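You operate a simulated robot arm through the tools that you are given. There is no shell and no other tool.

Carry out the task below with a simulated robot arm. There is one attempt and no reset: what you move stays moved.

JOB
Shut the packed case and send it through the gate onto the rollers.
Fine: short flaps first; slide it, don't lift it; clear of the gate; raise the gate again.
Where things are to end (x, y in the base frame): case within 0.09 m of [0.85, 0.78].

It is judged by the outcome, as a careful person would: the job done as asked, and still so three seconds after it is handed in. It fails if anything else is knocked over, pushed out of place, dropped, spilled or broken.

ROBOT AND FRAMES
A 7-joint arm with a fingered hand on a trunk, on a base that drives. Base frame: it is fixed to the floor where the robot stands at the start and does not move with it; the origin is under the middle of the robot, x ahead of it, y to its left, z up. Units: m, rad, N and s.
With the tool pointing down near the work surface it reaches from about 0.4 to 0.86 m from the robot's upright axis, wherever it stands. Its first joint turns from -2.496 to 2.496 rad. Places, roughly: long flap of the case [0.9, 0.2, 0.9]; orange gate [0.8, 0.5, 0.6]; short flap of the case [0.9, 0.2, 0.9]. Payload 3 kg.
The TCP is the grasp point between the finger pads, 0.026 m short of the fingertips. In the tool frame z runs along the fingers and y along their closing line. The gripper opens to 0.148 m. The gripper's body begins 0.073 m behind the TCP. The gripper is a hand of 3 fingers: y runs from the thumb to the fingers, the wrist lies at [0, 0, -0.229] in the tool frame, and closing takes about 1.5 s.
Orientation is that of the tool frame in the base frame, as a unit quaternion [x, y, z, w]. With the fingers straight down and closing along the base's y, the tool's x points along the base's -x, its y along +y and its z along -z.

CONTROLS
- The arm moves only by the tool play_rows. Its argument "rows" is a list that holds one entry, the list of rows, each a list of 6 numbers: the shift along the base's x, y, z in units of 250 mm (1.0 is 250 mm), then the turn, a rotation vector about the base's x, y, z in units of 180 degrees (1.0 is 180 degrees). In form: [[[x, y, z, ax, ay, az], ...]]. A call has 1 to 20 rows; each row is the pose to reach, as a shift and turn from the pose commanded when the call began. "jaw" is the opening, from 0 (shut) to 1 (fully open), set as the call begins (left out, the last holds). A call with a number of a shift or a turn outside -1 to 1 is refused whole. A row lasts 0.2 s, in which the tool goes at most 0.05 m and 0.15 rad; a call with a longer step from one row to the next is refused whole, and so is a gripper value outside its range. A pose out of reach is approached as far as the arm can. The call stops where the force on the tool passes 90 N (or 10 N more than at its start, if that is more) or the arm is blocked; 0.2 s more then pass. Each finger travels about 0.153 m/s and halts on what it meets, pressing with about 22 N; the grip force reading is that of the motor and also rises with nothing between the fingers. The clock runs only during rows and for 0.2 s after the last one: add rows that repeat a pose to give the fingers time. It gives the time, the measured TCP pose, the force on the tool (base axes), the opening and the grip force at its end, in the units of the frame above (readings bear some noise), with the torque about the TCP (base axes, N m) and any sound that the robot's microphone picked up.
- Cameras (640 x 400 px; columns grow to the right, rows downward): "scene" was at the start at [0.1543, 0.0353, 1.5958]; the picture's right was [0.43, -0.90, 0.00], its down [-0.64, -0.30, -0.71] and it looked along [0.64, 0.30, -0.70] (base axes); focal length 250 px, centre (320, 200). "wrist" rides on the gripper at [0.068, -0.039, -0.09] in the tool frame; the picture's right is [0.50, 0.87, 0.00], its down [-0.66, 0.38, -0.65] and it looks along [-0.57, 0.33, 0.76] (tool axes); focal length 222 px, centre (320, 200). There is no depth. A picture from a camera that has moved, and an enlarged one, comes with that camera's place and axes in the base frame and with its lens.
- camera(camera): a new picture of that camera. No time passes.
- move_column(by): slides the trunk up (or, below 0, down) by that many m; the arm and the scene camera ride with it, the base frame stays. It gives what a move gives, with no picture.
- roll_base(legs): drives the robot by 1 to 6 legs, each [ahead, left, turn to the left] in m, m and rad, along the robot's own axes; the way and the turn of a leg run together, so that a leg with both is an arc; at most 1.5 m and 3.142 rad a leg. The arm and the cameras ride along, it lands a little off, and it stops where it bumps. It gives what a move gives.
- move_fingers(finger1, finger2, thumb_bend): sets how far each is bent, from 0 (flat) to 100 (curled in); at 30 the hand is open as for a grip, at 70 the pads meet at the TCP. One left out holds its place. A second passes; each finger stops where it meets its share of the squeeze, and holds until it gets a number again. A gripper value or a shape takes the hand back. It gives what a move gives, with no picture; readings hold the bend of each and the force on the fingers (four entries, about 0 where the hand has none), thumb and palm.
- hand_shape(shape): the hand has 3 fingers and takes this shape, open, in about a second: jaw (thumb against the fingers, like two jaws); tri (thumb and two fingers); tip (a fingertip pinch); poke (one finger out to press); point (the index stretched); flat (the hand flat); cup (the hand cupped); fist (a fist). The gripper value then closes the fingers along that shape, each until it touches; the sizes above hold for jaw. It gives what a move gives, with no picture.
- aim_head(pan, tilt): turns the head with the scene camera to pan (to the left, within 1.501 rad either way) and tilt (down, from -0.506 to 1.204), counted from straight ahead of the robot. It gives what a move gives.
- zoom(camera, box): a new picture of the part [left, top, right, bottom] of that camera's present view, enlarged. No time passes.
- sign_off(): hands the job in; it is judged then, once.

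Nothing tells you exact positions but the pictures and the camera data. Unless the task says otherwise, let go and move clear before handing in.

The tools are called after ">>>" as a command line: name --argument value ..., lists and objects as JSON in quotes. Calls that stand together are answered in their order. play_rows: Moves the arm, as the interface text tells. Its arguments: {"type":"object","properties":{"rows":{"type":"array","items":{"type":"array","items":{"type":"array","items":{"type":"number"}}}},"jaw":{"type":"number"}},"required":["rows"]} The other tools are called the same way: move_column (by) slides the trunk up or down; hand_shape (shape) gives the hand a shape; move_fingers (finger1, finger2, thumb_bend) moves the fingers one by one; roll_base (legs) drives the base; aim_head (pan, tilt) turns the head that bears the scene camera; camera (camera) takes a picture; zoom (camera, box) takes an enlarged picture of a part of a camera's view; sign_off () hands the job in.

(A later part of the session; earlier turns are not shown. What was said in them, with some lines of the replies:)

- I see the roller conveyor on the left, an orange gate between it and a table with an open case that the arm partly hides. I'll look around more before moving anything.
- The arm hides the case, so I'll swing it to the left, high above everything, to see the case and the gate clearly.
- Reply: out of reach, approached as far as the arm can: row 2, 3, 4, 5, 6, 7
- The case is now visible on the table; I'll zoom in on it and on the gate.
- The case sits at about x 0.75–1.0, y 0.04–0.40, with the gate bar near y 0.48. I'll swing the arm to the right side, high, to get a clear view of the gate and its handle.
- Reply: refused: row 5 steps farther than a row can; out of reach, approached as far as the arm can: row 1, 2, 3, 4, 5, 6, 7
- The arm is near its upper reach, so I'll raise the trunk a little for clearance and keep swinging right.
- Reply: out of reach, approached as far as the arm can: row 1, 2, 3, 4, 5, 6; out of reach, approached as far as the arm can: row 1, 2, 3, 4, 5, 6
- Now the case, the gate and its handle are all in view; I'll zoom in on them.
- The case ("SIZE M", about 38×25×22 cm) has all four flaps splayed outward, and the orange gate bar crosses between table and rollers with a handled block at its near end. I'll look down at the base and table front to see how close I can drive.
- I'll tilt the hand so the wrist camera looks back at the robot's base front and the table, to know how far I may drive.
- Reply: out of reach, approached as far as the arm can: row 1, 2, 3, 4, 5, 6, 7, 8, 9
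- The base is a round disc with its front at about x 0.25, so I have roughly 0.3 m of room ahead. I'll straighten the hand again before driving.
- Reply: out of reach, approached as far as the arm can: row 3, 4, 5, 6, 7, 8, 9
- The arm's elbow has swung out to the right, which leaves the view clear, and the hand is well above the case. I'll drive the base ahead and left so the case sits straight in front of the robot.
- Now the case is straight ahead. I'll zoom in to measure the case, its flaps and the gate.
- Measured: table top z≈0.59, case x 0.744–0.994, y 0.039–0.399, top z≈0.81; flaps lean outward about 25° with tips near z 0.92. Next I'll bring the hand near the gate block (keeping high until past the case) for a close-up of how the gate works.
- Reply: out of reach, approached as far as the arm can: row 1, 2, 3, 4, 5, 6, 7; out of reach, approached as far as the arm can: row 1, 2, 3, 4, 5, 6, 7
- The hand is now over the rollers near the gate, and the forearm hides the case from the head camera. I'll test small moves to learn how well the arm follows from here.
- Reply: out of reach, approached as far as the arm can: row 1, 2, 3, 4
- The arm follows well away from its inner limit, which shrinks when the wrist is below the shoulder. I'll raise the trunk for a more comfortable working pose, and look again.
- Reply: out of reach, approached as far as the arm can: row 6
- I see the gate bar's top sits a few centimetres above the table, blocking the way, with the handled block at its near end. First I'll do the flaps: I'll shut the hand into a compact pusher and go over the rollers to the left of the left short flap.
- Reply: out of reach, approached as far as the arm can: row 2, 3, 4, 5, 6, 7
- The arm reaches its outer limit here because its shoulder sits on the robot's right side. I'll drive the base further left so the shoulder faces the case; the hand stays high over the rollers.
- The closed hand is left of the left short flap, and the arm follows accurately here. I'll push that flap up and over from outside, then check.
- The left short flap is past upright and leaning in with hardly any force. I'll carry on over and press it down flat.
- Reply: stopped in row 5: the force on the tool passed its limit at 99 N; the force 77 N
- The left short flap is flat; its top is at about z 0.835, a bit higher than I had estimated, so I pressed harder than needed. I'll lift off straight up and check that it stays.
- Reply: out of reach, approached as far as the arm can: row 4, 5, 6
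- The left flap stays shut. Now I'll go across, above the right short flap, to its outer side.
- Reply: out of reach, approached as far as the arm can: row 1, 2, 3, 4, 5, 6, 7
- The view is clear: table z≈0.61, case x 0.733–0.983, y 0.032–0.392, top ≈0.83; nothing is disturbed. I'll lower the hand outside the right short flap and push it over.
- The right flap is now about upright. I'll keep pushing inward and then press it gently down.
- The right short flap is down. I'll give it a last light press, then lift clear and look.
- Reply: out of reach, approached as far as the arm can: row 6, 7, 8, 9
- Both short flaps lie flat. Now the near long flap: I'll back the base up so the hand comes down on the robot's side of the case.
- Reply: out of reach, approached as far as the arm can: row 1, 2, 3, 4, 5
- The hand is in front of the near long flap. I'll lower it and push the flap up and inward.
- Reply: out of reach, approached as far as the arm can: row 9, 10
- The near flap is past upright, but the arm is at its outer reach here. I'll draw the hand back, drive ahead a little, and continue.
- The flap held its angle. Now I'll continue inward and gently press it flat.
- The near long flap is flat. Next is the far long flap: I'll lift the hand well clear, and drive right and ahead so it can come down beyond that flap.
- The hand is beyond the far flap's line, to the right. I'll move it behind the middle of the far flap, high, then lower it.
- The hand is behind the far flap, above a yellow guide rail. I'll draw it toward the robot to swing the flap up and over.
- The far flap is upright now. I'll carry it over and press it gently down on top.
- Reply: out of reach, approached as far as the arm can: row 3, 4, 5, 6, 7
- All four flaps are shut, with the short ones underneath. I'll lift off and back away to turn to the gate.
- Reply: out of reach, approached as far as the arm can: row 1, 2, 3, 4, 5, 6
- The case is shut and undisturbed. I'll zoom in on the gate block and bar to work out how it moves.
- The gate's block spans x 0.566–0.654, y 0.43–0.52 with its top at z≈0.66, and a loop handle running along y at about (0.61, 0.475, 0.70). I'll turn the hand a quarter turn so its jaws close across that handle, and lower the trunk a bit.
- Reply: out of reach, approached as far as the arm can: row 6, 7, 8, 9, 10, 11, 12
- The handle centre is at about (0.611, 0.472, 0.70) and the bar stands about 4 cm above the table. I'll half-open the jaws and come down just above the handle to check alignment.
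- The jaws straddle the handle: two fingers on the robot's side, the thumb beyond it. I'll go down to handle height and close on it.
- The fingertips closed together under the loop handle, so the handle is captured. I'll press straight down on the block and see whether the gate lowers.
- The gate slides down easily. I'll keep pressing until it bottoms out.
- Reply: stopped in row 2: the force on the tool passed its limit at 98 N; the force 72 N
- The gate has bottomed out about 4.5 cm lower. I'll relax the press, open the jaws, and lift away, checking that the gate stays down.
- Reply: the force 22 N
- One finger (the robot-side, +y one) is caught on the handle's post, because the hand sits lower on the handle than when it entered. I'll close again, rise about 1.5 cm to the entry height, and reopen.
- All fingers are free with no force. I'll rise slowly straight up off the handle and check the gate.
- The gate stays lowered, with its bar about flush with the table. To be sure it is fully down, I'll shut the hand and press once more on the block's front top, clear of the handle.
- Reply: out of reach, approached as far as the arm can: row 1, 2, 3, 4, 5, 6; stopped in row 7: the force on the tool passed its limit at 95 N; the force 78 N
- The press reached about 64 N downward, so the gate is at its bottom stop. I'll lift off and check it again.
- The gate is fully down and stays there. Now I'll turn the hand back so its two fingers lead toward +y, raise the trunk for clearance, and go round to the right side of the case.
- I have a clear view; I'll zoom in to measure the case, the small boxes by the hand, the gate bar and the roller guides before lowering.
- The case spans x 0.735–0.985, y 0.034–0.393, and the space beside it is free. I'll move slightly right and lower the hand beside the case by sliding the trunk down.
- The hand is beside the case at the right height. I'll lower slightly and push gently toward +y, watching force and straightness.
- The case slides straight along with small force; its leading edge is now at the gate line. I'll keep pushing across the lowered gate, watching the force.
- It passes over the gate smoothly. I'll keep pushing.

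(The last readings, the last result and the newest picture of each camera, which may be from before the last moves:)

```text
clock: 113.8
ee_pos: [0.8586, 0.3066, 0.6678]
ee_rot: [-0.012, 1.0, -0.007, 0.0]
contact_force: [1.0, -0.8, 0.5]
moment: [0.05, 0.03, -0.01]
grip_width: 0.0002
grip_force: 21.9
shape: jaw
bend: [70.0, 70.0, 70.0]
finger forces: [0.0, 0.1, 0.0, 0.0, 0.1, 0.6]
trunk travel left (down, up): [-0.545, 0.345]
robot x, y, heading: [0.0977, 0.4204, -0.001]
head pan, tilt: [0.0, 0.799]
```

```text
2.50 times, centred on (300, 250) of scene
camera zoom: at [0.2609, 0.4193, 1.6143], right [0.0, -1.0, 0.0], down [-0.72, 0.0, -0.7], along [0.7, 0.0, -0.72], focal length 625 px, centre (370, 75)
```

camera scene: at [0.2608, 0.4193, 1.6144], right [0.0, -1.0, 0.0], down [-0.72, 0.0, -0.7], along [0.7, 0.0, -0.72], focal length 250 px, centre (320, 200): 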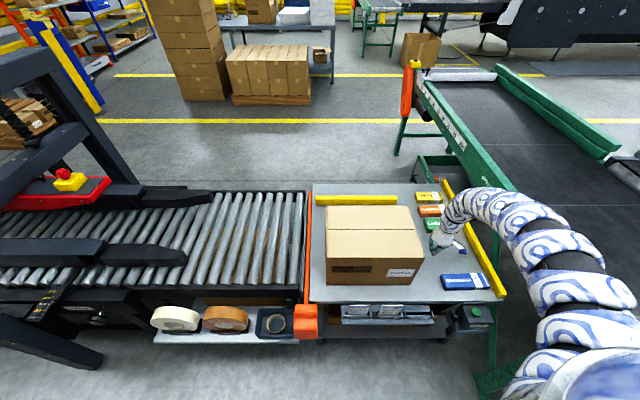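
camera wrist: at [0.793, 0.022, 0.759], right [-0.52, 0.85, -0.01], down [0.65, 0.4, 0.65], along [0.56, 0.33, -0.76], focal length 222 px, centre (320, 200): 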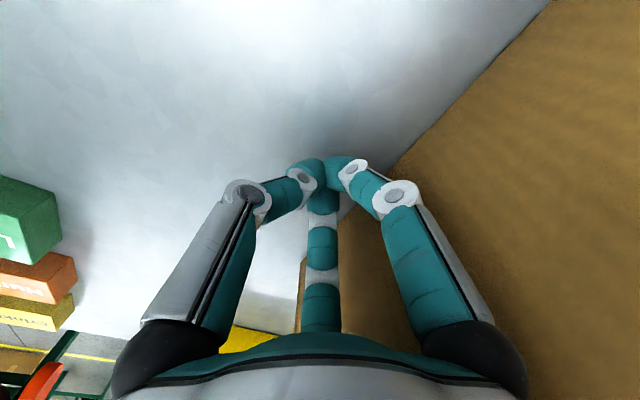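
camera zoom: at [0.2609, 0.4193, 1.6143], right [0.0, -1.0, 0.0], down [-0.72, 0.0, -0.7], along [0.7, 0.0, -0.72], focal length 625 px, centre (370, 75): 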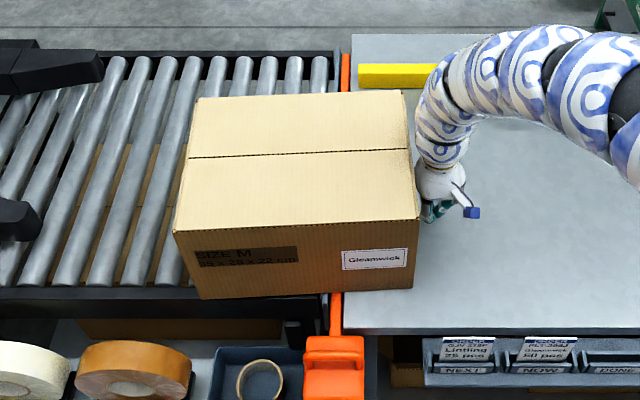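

The case is about 2.8° turned counter-clockwise (centre ≈ (0.853, 0.53)). I'll back off slightly, shift the contact toward the near side, and push on to straighten it.

>>> play_rows --rows '[[[0, -0.06, 0, 0, 0, 0], [-0.08, -0.06, 0, 0, 0, 0], [-0.16, -0.04, 0, 0, 0, 0], [-0.16, 0.02, 0, 0, 0, 0], [-0.16, 0.08, 0, 0, 0, 0], [-0.16, 0.14, 0, 0, 0, 0], [-0.16, 0.2, 0, 0, 0, 0], [-0.16, 0.26, 0, 0, 0, 0], [-0.16, 0.3, 0, 0, 0, 0], [-0.16, 0.3, 0, 0, 0, 0]]]'

>>> zoom --camera "scene" --box '[160, 170, 400, 330]'

```text
clock: 116.0
ee_pos: [0.8199, 0.3809, 0.6682]
ee_rot: [-0.012, 1.0, -0.007, 0.0]
contact_force: [0.8, -0.5, -0.5]
moment: [0.08, -0.03, 0.04]
grip_width: 0.0
grip_force: 22.0
shape: jaw
bend: [70.0, 70.0, 70.0]
finger forces: [0.0, 0.0, 0.1, 0.1, 0.0, 0.9]
trunk travel left (down, up): [-0.545, 0.345]
robot x, y, heading: [0.1029, 0.4189, -0.002]
head pan, tilt: [0.0, 0.799]
```

```text
2.50 times, centred on (280, 250) of scene
camera zoom: at [0.2608, 0.4192, 1.6143], right [0.0, -1.0, 0.0], down [-0.72, 0.0, -0.7], along [0.7, 0.0, -0.72], focal length 625 px, centre (420, 75)
```

zoom: 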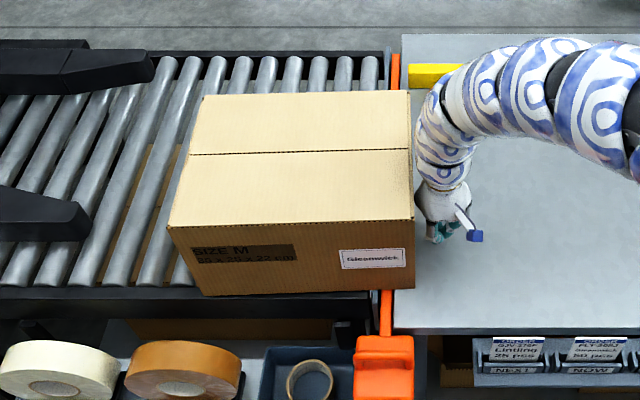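

The turn is down to about 2°. I'll shift the contact a bit further to the near side and continue.

>>> play_rows --rows '[[[0, -0.05, 0, 0, 0, 0], [-0.08, -0.05, 0, 0, 0, 0], [-0.12, -0.03, 0, 0, 0, 0], [-0.12, 0.03, 0, 0, 0, 0], [-0.12, 0.09, 0, 0, 0, 0], [-0.12, 0.15, 0, 0, 0, 0], [-0.12, 0.21, 0, 0, 0, 0], [-0.12, 0.27, 0, 0, 0, 0], [-0.12, 0.32, 0, 0, 0, 0], [-0.12, 0.32, 0, 0, 0, 0]]]'

>>> zoom --camera "scene" --box '[140, 170, 380, 330]'

```text
clock: 118.2
ee_pos: [0.7898, 0.4614, 0.6677]
ee_rot: [-0.013, 1.0, -0.007, -0.001]
contact_force: [0.3, -0.2, 0.5]
moment: [-0.01, -0.03, -0.02]
grip_width: 0.0
grip_force: 21.7
shape: jaw
bend: [70.0, 70.0, 70.0]
finger forces: [0.0, 0.0, 0.1, 0.0, 0.0, 0.0]
trunk travel left (down, up): [-0.545, 0.345]
robot x, y, heading: [0.1014, 0.4182, -0.004]
head pan, tilt: [0.0, 0.799]
```

```text
2.50 times, centred on (260, 250) of scene
camera zoom: at [0.2608, 0.4194, 1.6143], right [0.0, -1.0, 0.0], down [-0.72, 0.0, -0.7], along [0.7, 0.0, -0.72], focal length 625 px, centre (470, 75)
```

zoom: 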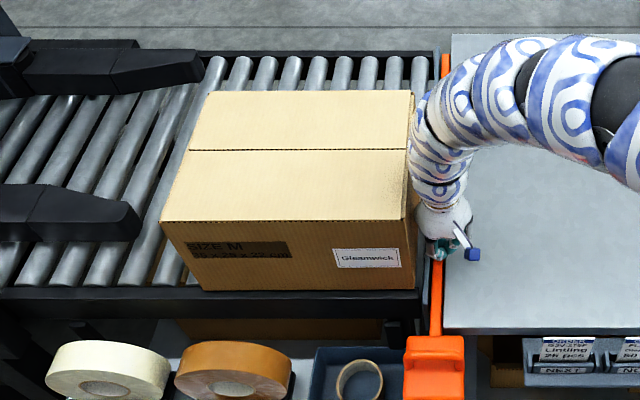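

The case is straight now, centred near (0.857, 0.70), and it coasts a little on the rollers. I'll give a last slow, central push to bring it to about y 0.765.

>>> play_rows --rows '[[[0.06, -0.03, 0, 0, 0, 0], [0.14, -0.03, 0, 0, 0, 0], [0.22, 0, 0, 0, 0, 0], [0.24, 0.04, 0, 0, 0, 0], [0.24, 0.08, 0, 0, 0, 0], [0.24, 0.12, 0, 0, 0, 0], [0.24, 0.16, 0, 0, 0, 0], [0.24, 0.2, 0, 0, 0, 0], [0.24, 0.23, 0, 0, 0, 0], [0.24, 0.26, 0, 0, 0, 0], [0.24, 0.28, 0, 0, 0, 0], [0.24, 0.28, 0, 0, 0, 0]]]'

>>> zoom --camera "scene" --box '[120, 170, 360, 330]'

```text
clock: 120.8
ee_pos: [0.8489, 0.5323, 0.6673]
ee_rot: [-0.012, 1.0, -0.007, 0.0]
contact_force: [0.0, -0.2, 0.3]
moment: [0.01, -0.02, 0.01]
grip_width: 0.0001
grip_force: 22.5
shape: jaw
bend: [70.0, 70.0, 70.0]
finger forces: [0.0, 0.1, 0.0, 0.0, 0.0, 0.1]
trunk travel left (down, up): [-0.545, 0.345]
robot x, y, heading: [0.0998, 0.4176, -0.001]
head pan, tilt: [0.0, 0.799]
```

```text
2.50 times, centred on (240, 250) of scene
camera zoom: at [0.2609, 0.4194, 1.6143], right [0.0, -1.0, 0.0], down [-0.72, 0.0, -0.7], along [0.7, 0.0, -0.72], focal length 625 px, centre (520, 75)
```

zoom: 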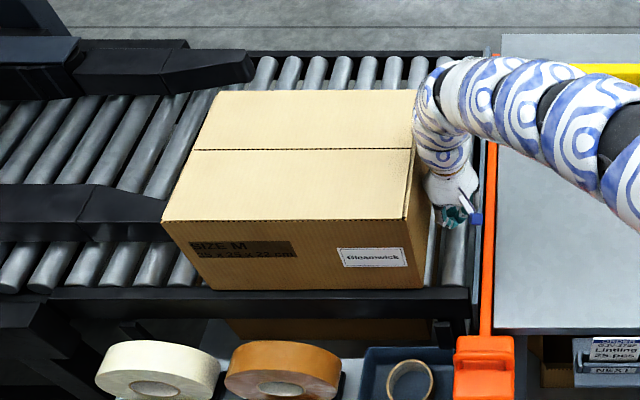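

The case is now centred at about (0.86, 0.774), clear of the gate and upright. I'll back the hand away, raise the trunk, and go to the gate handle.

>>> play_rows --rows '[[[0, -0.08, 0, 0, 0, 0], [0, -0.2, 0, 0, 0, 0], [0, -0.34, 0.02, 0, 0, 0], [0, -0.42, 0.05, 0, 0, 0], [0, -0.42, 0.05, 0, 0, 0]]]'

>>> move_column --by 0.25

>>> roll_base --legs '[[-0.17, 0.0, 0], [0.0, 0.05, 0]]'

>>> camera --camera "scene"

```text
clock: 122.0
ee_pos: [0.8486, 0.4278, 0.6788]
ee_rot: [-0.012, 1.0, -0.007, 0.0]
contact_force: [0.1, -0.2, 0.4]
moment: [0.04, 0.02, 0.01]
grip_width: 0.0
grip_force: 22.2
shape: jaw
bend: [70.0, 70.0, 70.0]
finger forces: [0.0, 0.0, 0.0, 0.0, 0.0, 0.1]
trunk travel left (down, up): [-0.545, 0.345]
robot x, y, heading: [0.096, 0.4171, -0.001]
head pan, tilt: [0.0, 0.799]
```

```text
clock: 124.5
ee_pos: [0.8494, 0.4272, 0.9287]
ee_rot: [-0.012, 1.0, -0.007, -0.001]
contact_force: [-1.0, 1.1, 0.5]
moment: [0.0, -0.01, 0.02]
grip_width: 0.0
grip_force: 21.7
shape: jaw
bend: [70.0, 70.0, 70.0]
finger forces: [0.0, 0.0, 0.1, 0.1, 0.0, 0.1]
trunk travel left (down, up): [-0.795, 0.095]
robot x, y, heading: [0.1007, 0.4182, 0.006]
head pan, tilt: [0.0, 0.799]
```

```text
clock: 126.5
ee_pos: [0.6796, 0.4811, 0.9284]
ee_rot: [-0.014, 1.0, -0.008, -0.001]
contact_force: [-0.7, 0.1, 0.6]
moment: [-0.05, -0.05, 0.01]
grip_width: 0.0
grip_force: 22.1
shape: jaw
bend: [70.0, 70.0, 70.0]
finger forces: [0.1, 0.0, 0.0, 0.1, 0.0, 0.1]
trunk travel left (down, up): [-0.795, 0.095]
robot x, y, heading: [-0.0701, 0.4695, 0.001]
head pan, tilt: [0.0, 0.799]
```

```text
taken
camera scene: at [0.0919, 0.4726, 1.8643], right [0.0, -1.0, 0.0], down [-0.72, 0.0, -0.7], along [0.7, 0.0, -0.72], focal length 250 px, centre (320, 200)
```

scene: 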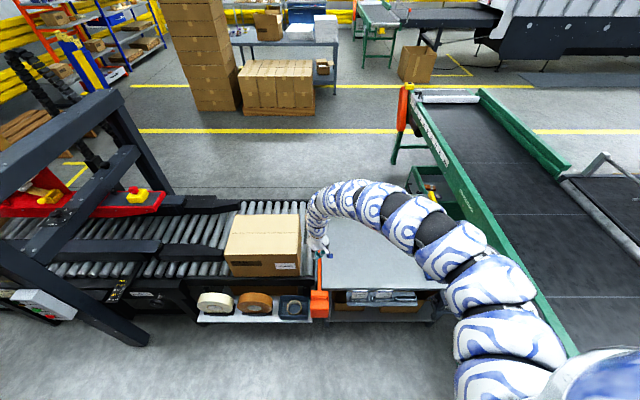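

Now I'll turn the hand a quarter turn again and lower the trunk so it comes down over the gate handle.

>>> play_rows --rows '[[[0, 0, 0, 0, 0, 0.045], [-0.01, 0, 0, 0, 0, 0.09], [-0.03, 0, 0, 0, 0, 0.135], [-0.05, 0, 0, 0, 0, 0.18], [-0.07, 0, 0, 0, 0, 0.225], [-0.09, 0, 0, 0, 0, 0.27], [-0.11, -0.01, 0, 0, 0, 0.315], [-0.13, -0.02, 0, 0, 0, 0.36], [-0.15, -0.03, 0, 0, 0, 0.405], [-0.17, -0.03, 0, 0, 0, 0.45], [-0.19, -0.03, 0, 0, 0, 0.49], [-0.19, -0.03, 0, 0, 0, 0.503]]]'

>>> move_column --by -0.08

>>> camera --camera "wrist"

>>> zoom --camera "wrist" --box '[220, 0, 420, 150]'

>>> zoom --camera "scene" --box '[270, 200, 370, 340]'

```text
clock: 129.1
ee_pos: [0.6317, 0.4694, 0.9299]
ee_rot: [0.721, -0.693, 0.005, -0.005]
contact_force: [-0.3, 0.9, 0.2]
moment: [0.01, 0.03, 0.01]
grip_width: 0.0
grip_force: 22.1
shape: jaw
bend: [70.0, 70.0, 70.0]
finger forces: [0.0, 0.0, 0.0, 0.0, 0.1, 0.0]
trunk travel left (down, up): [-0.795, 0.095]
robot x, y, heading: [-0.0679, 0.4705, -0.002]
head pan, tilt: [0.0, 0.799]
```

```text
clock: 130.3
ee_pos: [0.6315, 0.4698, 0.8497]
ee_rot: [0.72, -0.694, 0.005, -0.004]
contact_force: [-0.6, -0.1, -1.2]
moment: [-0.03, -0.01, 0.01]
grip_width: 0.0
grip_force: 22.2
shape: jaw
bend: [70.0, 70.0, 70.0]
finger forces: [0.0, 0.1, 0.1, 0.0, 0.0, 0.0]
trunk travel left (down, up): [-0.715, 0.175]
robot x, y, heading: [-0.0714, 0.4701, -0.001]
head pan, tilt: [0.0, 0.799]
```

```text
taken
camera wrist: at [0.6725, 0.4046, 0.941], right [-0.85, -0.53, -0.01], down [-0.41, 0.64, 0.65], along [-0.34, 0.55, -0.76], focal length 222 px, centre (320, 200)
```

wrist: 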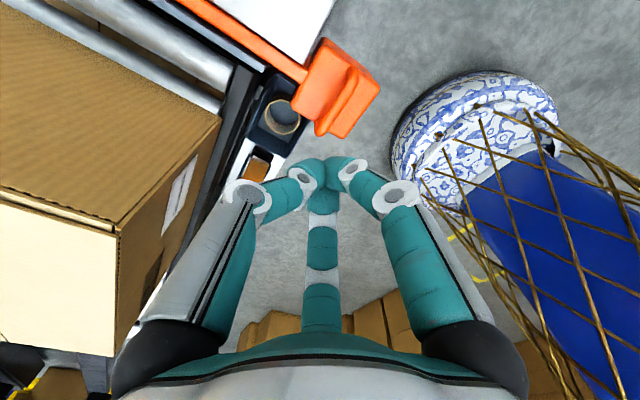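

```text
2.67 times, centred on (320, 75) of wrist
camera zoom: at [0.6725, 0.4046, 0.941], right [-0.85, -0.53, -0.01], down [-0.41, 0.64, 0.65], along [-0.34, 0.55, -0.76], focal length 592 px, centre (320, 533)
```

zoom: 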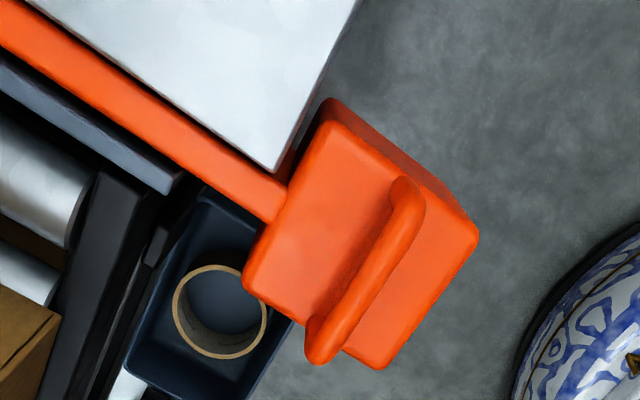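

```text
2.86 times, centred on (320, 270) of scene
camera zoom: at [0.0917, 0.4703, 1.7844], right [0.0, -1.0, 0.0], down [-0.72, 0.0, -0.7], along [0.7, 0.0, -0.72], focal length 714 px, centre (320, 0)
```

zoom: 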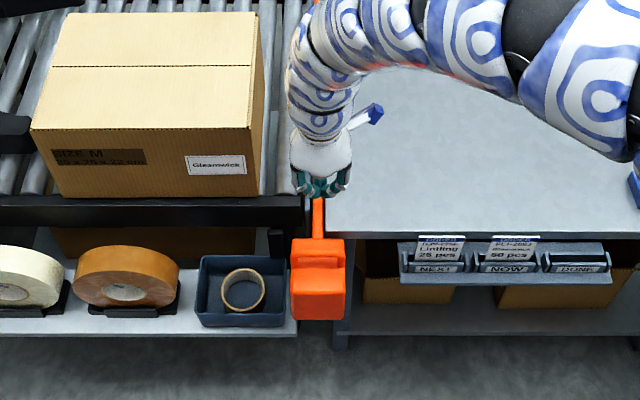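

The gate is still down and the case sits still on the rollers. I'll open the jaws and descend over the handle as before (handle now about 4.7 cm lower).

>>> play_rows --jaw 0.58 --rows '[[[-0.04, 0, 0, 0, 0, 0], [-0.08, 0.005, 0, 0, 0, 0], [-0.08, 0.01, 0, 0, 0, 0], [-0.08, 0.01, -0.12, 0, 0, 0], [-0.08, 0.01, -0.26, 0, 0, 0], [-0.08, 0.01, -0.4, 0, 0, 0], [-0.08, 0.01, -0.52, 0, 0, 0], [-0.08, 0.01, -0.52, 0, 0, 0]]]'

>>> camera --camera "wrist"

```text
clock: 132.1
ee_pos: [0.6128, 0.4702, 0.7205]
ee_rot: [0.72, -0.694, 0.005, -0.004]
contact_force: [0.6, -0.4, -0.3]
moment: [-0.05, -0.01, 0.02]
grip_width: 0.0855
grip_force: 0.1
shape: jaw
bend: [33.0, 33.0, 70.0]
finger forces: [0.0, 0.1, 0.0, 0.1, 0.0, 0.0]
trunk travel left (down, up): [-0.715, 0.175]
robot x, y, heading: [-0.0725, 0.4684, 0.002]
head pan, tilt: [0.0, 0.799]
```

```text
taken
camera wrist: at [0.6537, 0.4055, 0.8112], right [-0.85, -0.53, -0.01], down [-0.41, 0.64, 0.65], along [-0.34, 0.55, -0.76], focal length 222 px, centre (320, 200)
```

wrist: 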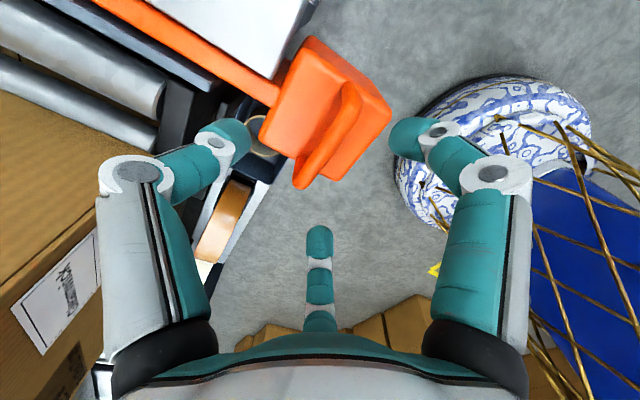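

>>> play_rows --rows '[[[0, 0, -0.08, 0, 0, 0], [0, 0, -0.16, 0, 0, 0], [0, 0, -0.22, 0, 0, 0], [-0.005, 0, -0.258, 0, 0, 0], [-0.005, 0, -0.258, 0, 0, 0]]]'

>>> play_rows --jaw 0 --rows '[[[0, 0, 0, 0, 0, 0], [0, 0, 0, 0, 0, 0], [0, 0, 0, 0, 0, 0], [0, 0, 0, 0, 0, 0], [0, 0, 0, 0, 0, 0]]]'

>>> camera --camera "wrist"

```text
clock: 133.3
ee_pos: [0.6105, 0.4723, 0.6565]
ee_rot: [0.72, -0.694, 0.005, -0.005]
contact_force: [0.1, -0.6, -0.4]
moment: [0.01, 0.01, -0.04]
grip_width: 0.0858
grip_force: 0.0
shape: jaw
bend: [33.0, 33.0, 70.0]
finger forces: [0.1, 0.0, 0.0, 0.1, 0.0, 0.0]
trunk travel left (down, up): [-0.715, 0.175]
robot x, y, heading: [-0.0712, 0.4672, -0.001]
head pan, tilt: [0.0, 0.799]
```

```text
clock: 134.5
ee_pos: [0.6104, 0.4715, 0.6563]
ee_rot: [0.72, -0.694, 0.005, -0.004]
contact_force: [-0.4, -3.3, -6.0]
moment: [0.05, -0.04, -0.04]
grip_width: 0.0
grip_force: 22.2
shape: jaw
bend: [75.0, 72.0, 68.0]
finger forces: [3.6, 1.3, 0.1, 0.1, 0.0, 0.0]
trunk travel left (down, up): [-0.715, 0.175]
robot x, y, heading: [-0.0687, 0.4705, -0.0]
head pan, tilt: [0.0, 0.799]
```

```text
taken
camera wrist: at [0.6514, 0.4061, 0.7475], right [-0.85, -0.53, -0.01], down [-0.41, 0.64, 0.65], along [-0.34, 0.55, -0.76], focal length 222 px, centre (320, 200)
```

wrist: 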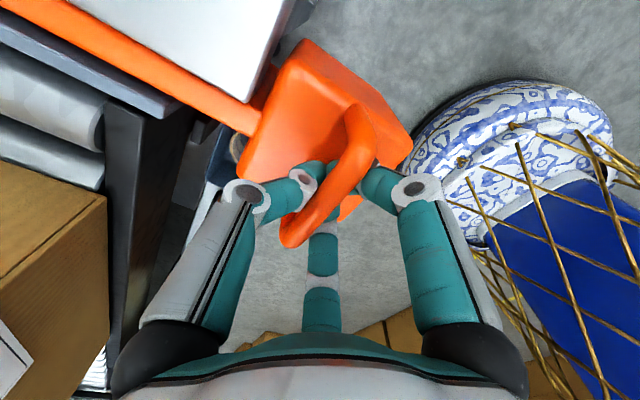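

The handle is captured with the fingertips under it. I'll lift slowly and watch the force for the top stop.

>>> play_rows --rows '[[[0, 0, 0.03, 0, 0, 0], [0, 0, 0.06, 0, 0, 0], [0, 0, 0.09, 0, 0, 0], [0, 0, 0.12, 0, 0, 0], [0, 0, 0.15, 0, 0, 0], [0, 0, 0.18, 0, 0, 0], [0, 0, 0.18, 0, 0, 0]]]'

>>> camera --camera "wrist"

>>> zoom --camera "scene" --box '[270, 200, 370, 340]'

```text
clock: 136.1
ee_pos: [0.6118, 0.4719, 0.7009]
ee_rot: [0.719, -0.695, 0.005, -0.005]
contact_force: [-6.3, -3.0, -6.9]
moment: [0.0, -0.01, -0.04]
grip_width: 0.0001
grip_force: 22.3
shape: jaw
bend: [75.0, 72.0, 68.0]
finger forces: [4.3, 2.1, 0.1, 0.1, 0.0, 0.1]
trunk travel left (down, up): [-0.715, 0.175]
robot x, y, heading: [-0.0642, 0.4717, -0.003]
head pan, tilt: [0.0, 0.799]
```

```text
taken
camera wrist: at [0.6523, 0.4063, 0.7926], right [-0.85, -0.53, -0.01], down [-0.41, 0.64, 0.65], along [-0.34, 0.55, -0.76], focal length 222 px, centre (320, 200)
```

wrist: 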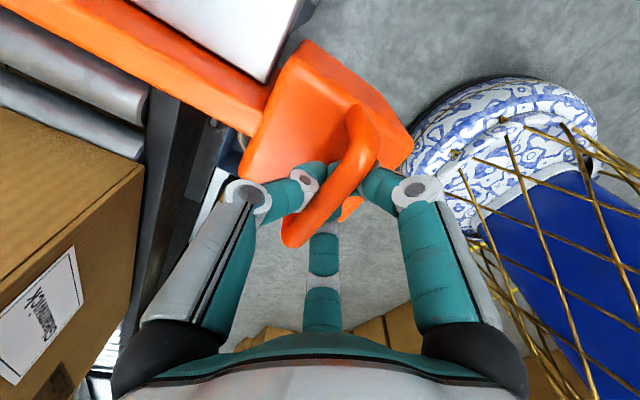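

```text
2.86 times, centred on (320, 270) of scene
camera zoom: at [0.0919, 0.4699, 1.7844], right [0.0, -1.0, 0.0], down [-0.72, 0.0, -0.7], along [0.7, 0.0, -0.72], focal length 714 px, centre (320, 0)
```

zoom: 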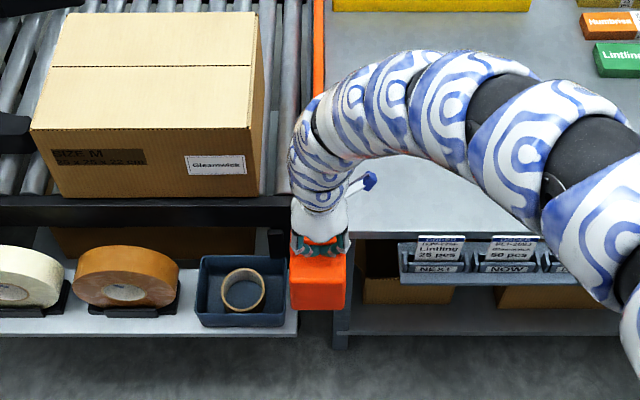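

The gate is coming up with the hand. I'll lift a little more until it meets its top stop.

>>> play_rows --rows '[[[0, 0, 0.02, 0, 0, 0], [0, 0, 0.04, 0, 0, 0], [0, 0, 0.06, 0, 0, 0], [0, 0, 0.08, 0, 0, 0]]]'

>>> camera --camera "wrist"

```text
clock: 137.1
ee_pos: [0.6096, 0.4714, 0.7145]
ee_rot: [0.719, -0.695, 0.002, -0.001]
contact_force: [-4.6, -4.8, -84.1]
moment: [-0.02, -0.1, -0.08]
grip_width: 0.0
grip_force: 21.7
shape: jaw
bend: [73.0, 70.0, 70.0]
finger forces: [24.1, 24.7, 0.1, 0.0, 29.4, 0.0]
trunk travel left (down, up): [-0.715, 0.175]
robot x, y, heading: [-0.0667, 0.4674, 0.003]
head pan, tilt: [0.0, 0.799]
```

```text
taken
camera wrist: at [0.6514, 0.4069, 0.8048], right [-0.85, -0.53, 0.0], down [-0.4, 0.64, 0.65], along [-0.34, 0.55, -0.76], focal length 222 px, centre (320, 200)
```

wrist: 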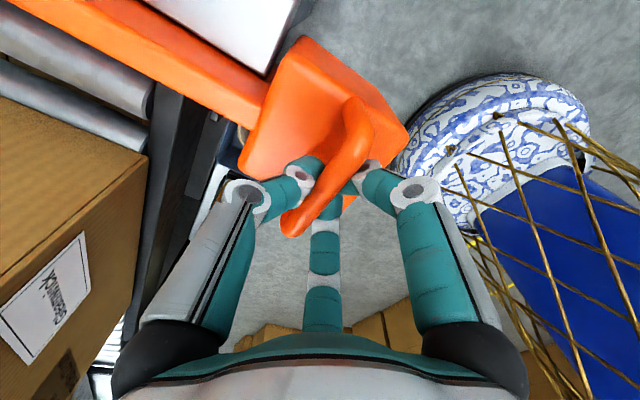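

The force rose to 84 N, so the gate is at its top stop. I'll ease down about 1 cm within the loop, open the jaws, and rise off.

>>> play_rows --rows '[[[0, 0, -0.02, 0, 0, 0], [0, 0, -0.04, 0, 0, 0], [0, 0, -0.045, 0, 0, 0], [0, 0, -0.045, 0, 0, 0]]]'

>>> play_rows --jaw 0.58 --rows '[[[0, 0, 0, 0, 0, 0], [0, 0, 0, 0, 0, 0], [0, 0, 0, 0, 0, 0], [0, 0, 0, 0, 0, 0], [0, 0, 0, 0, 0, 0], [0, 0, 0, 0, 0, 0]]]'

>>> camera --camera "wrist"

```text
clock: 138.1
ee_pos: [0.6117, 0.4715, 0.7109]
ee_rot: [0.719, -0.695, 0.006, -0.006]
contact_force: [-9.3, -0.9, -7.1]
moment: [0.02, 0.08, -0.04]
grip_width: 0.0002
grip_force: 21.3
shape: jaw
bend: [74.0, 71.0, 68.0]
finger forces: [0.3, 0.3, 0.1, 0.0, 22.4, 0.0]
trunk travel left (down, up): [-0.715, 0.175]
robot x, y, heading: [-0.0707, 0.4685, 0.001]
head pan, tilt: [0.0, 0.799]
```

```text
clock: 139.5
ee_pos: [0.6096, 0.4728, 0.7091]
ee_rot: [0.72, -0.694, 0.005, -0.004]
contact_force: [-0.1, 0.4, 0.3]
moment: [0.02, 0.0, -0.01]
grip_width: 0.0857
grip_force: 0.1
shape: jaw
bend: [33.0, 33.0, 70.0]
finger forces: [0.0, 0.0, 0.0, 0.0, 0.0, 0.0]
trunk travel left (down, up): [-0.715, 0.175]
robot x, y, heading: [-0.0722, 0.4718, -0.002]
head pan, tilt: [0.0, 0.799]
```

```text
taken
camera wrist: at [0.651, 0.4065, 0.7998], right [-0.85, -0.53, -0.01], down [-0.41, 0.64, 0.65], along [-0.34, 0.55, -0.76], focal length 222 px, centre (320, 200)
```

wrist: 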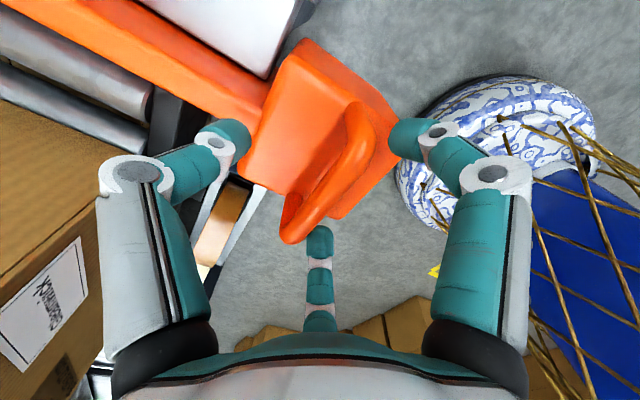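

The fingers are free of the handle. I'll rise straight up and check that the gate stays raised.

>>> play_rows --rows '[[[0, 0, 0.05, 0, 0, 0], [0, 0, 0.1, 0, 0, 0], [0, 0, 0.2, 0, 0, 0], [0, 0, 0.35, 0, 0, 0], [0, 0, 0.5, 0, 0, 0], [0.04, 0, 0.62, 0, 0, 0], [0.06, 0, 0.66, 0, 0, 0], [0.06, 0, 0.66, 0, 0, 0]]]'

>>> camera --camera "scene"

>>> zoom --camera "wrist" --box '[160, 0, 400, 170]'

>>> zoom --camera "scene" --box '[270, 200, 370, 340]'

```text
clock: 141.3
ee_pos: [0.629, 0.4753, 0.875]
ee_rot: [0.72, -0.693, 0.004, -0.003]
contact_force: [-0.2, 0.3, 0.6]
moment: [0.02, 0.0, 0.02]
grip_width: 0.0856
grip_force: 0.1
shape: jaw
bend: [33.0, 33.0, 70.0]
finger forces: [0.0, 0.0, 0.0, 0.0, 0.0, 0.0]
out of reach, approached as far as the arm can: row 6, 7, 8
trunk travel left (down, up): [-0.715, 0.175]
robot x, y, heading: [-0.0689, 0.4686, -0.0]
head pan, tilt: [0.0, 0.799]
```

```text
taken
camera scene: at [0.092, 0.4701, 1.7843], right [0.0, -1.0, 0.0], down [-0.72, 0.0, -0.7], along [0.7, 0.0, -0.72], focal length 250 px, centre (320, 200)
```

scene: 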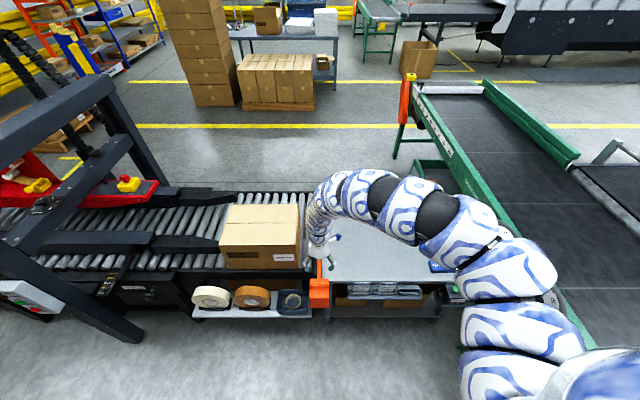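

```text
2.35 times, centred on (280, 85) of wrist
camera zoom: at [0.6693, 0.4092, 0.965], right [-0.85, -0.53, -0.01], down [-0.41, 0.64, 0.65], along [-0.34, 0.55, -0.76], focal length 523 px, centre (414, 471)
```

zoom: 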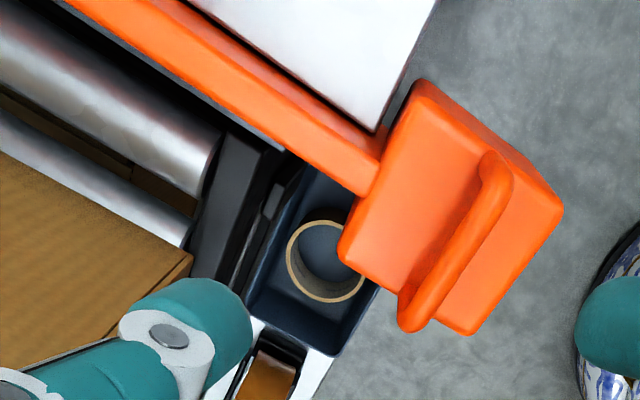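

```text
2.86 times, centred on (320, 270) of scene
camera zoom: at [0.092, 0.4701, 1.7843], right [0.0, -1.0, 0.0], down [-0.72, 0.0, -0.7], along [0.7, 0.0, -0.72], focal length 714 px, centre (320, 0)
```

zoom: 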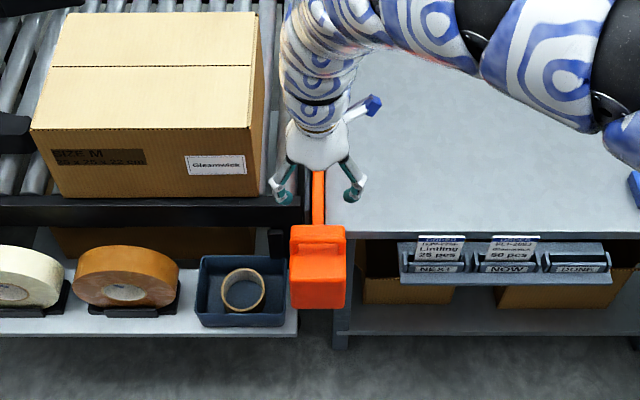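

The gate is up again with its side showing above the table, and the case sits on the rollers at about (0.86, 0.77). I'll back off and take a final clear look.

>>> roll_base --legs '[[-0.2, 0.0, 0]]'

>>> camera --camera "scene"

>>> zoom --camera "scene" --box '[180, 150, 480, 330]'

```text
clock: 142.9
ee_pos: [0.4212, 0.4745, 0.8728]
ee_rot: [0.719, -0.694, 0.005, -0.004]
contact_force: [-0.3, -0.1, 0.4]
moment: [0.0, -0.06, 0.02]
grip_width: 0.0854
grip_force: 0.0
shape: jaw
bend: [33.0, 33.0, 70.0]
finger forces: [0.0, 0.0, 0.0, 0.0, 0.0, 0.1]
trunk travel left (down, up): [-0.715, 0.175]
robot x, y, heading: [-0.2736, 0.4688, 0.0]
head pan, tilt: [0.0, 0.799]
```

```text
taken
camera scene: at [-0.1147, 0.4699, 1.7845], right [0.0, -1.0, 0.0], down [-0.72, 0.0, -0.7], along [0.7, 0.0, -0.72], focal length 250 px, centre (320, 200)
```

scene: 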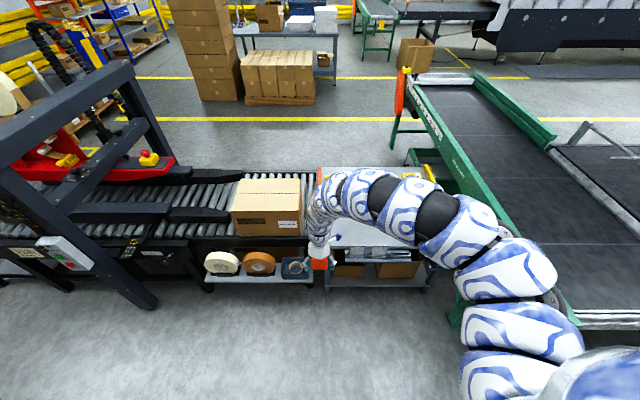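

```text
2.13 times, centred on (330, 240) of scene
camera zoom: at [-0.1147, 0.4699, 1.7845], right [0.0, -1.0, 0.0], down [-0.72, 0.0, -0.7], along [0.7, 0.0, -0.72], focal length 533 px, centre (299, 115)
```

zoom: 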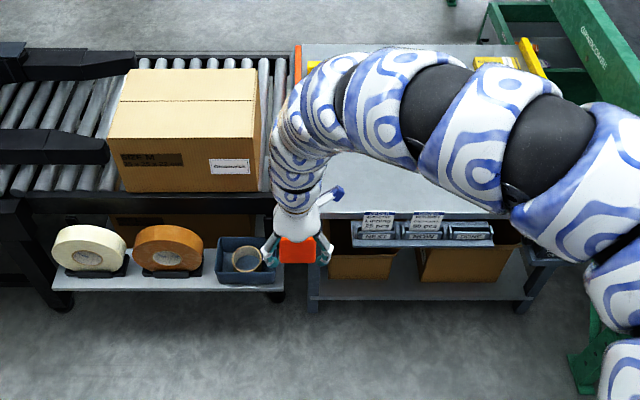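

The case is shut, square on the rollers at about (0.86, 0.77), clear of the gate. The gate is raised again, the hand is empty and clear, and nothing else has moved. I'm handing the job in.

>>> sign_off

```text
The job is handed in.
```

The case is shut and on the rollers, centred at about (0.86, 0.77). That is roughly 2 cm from the target, well inside the 9 cm allowed. The position is my own estimate from the last pictures, and handing in gave no verdict.

- **Flaps:** I closed the two short flaps first, then the near and far long ones. All four still looked flat when I handed in.
- **Slide:** I lowered the gate, then pushed the case across it without lifting. It turned about 3° part-way, and I straightened it before the last push.
- **Gate:** The near edge of the case is about 10 cm past the gate. The gate is back up at its top stop and stayed there after I let go.
- **Extra force:** I pressed harder than needed on the first short flap (about 99 N) and at the gate's stops (84 to 98 N). I saw no damage.
- **Surroundings:** The small boxes and tape rolls looked undisturbed. In the last picture the arm hid some of the table, so for those boxes I rely on earlier views and on feeling no contact there.

The hand is open and backed away from everything.
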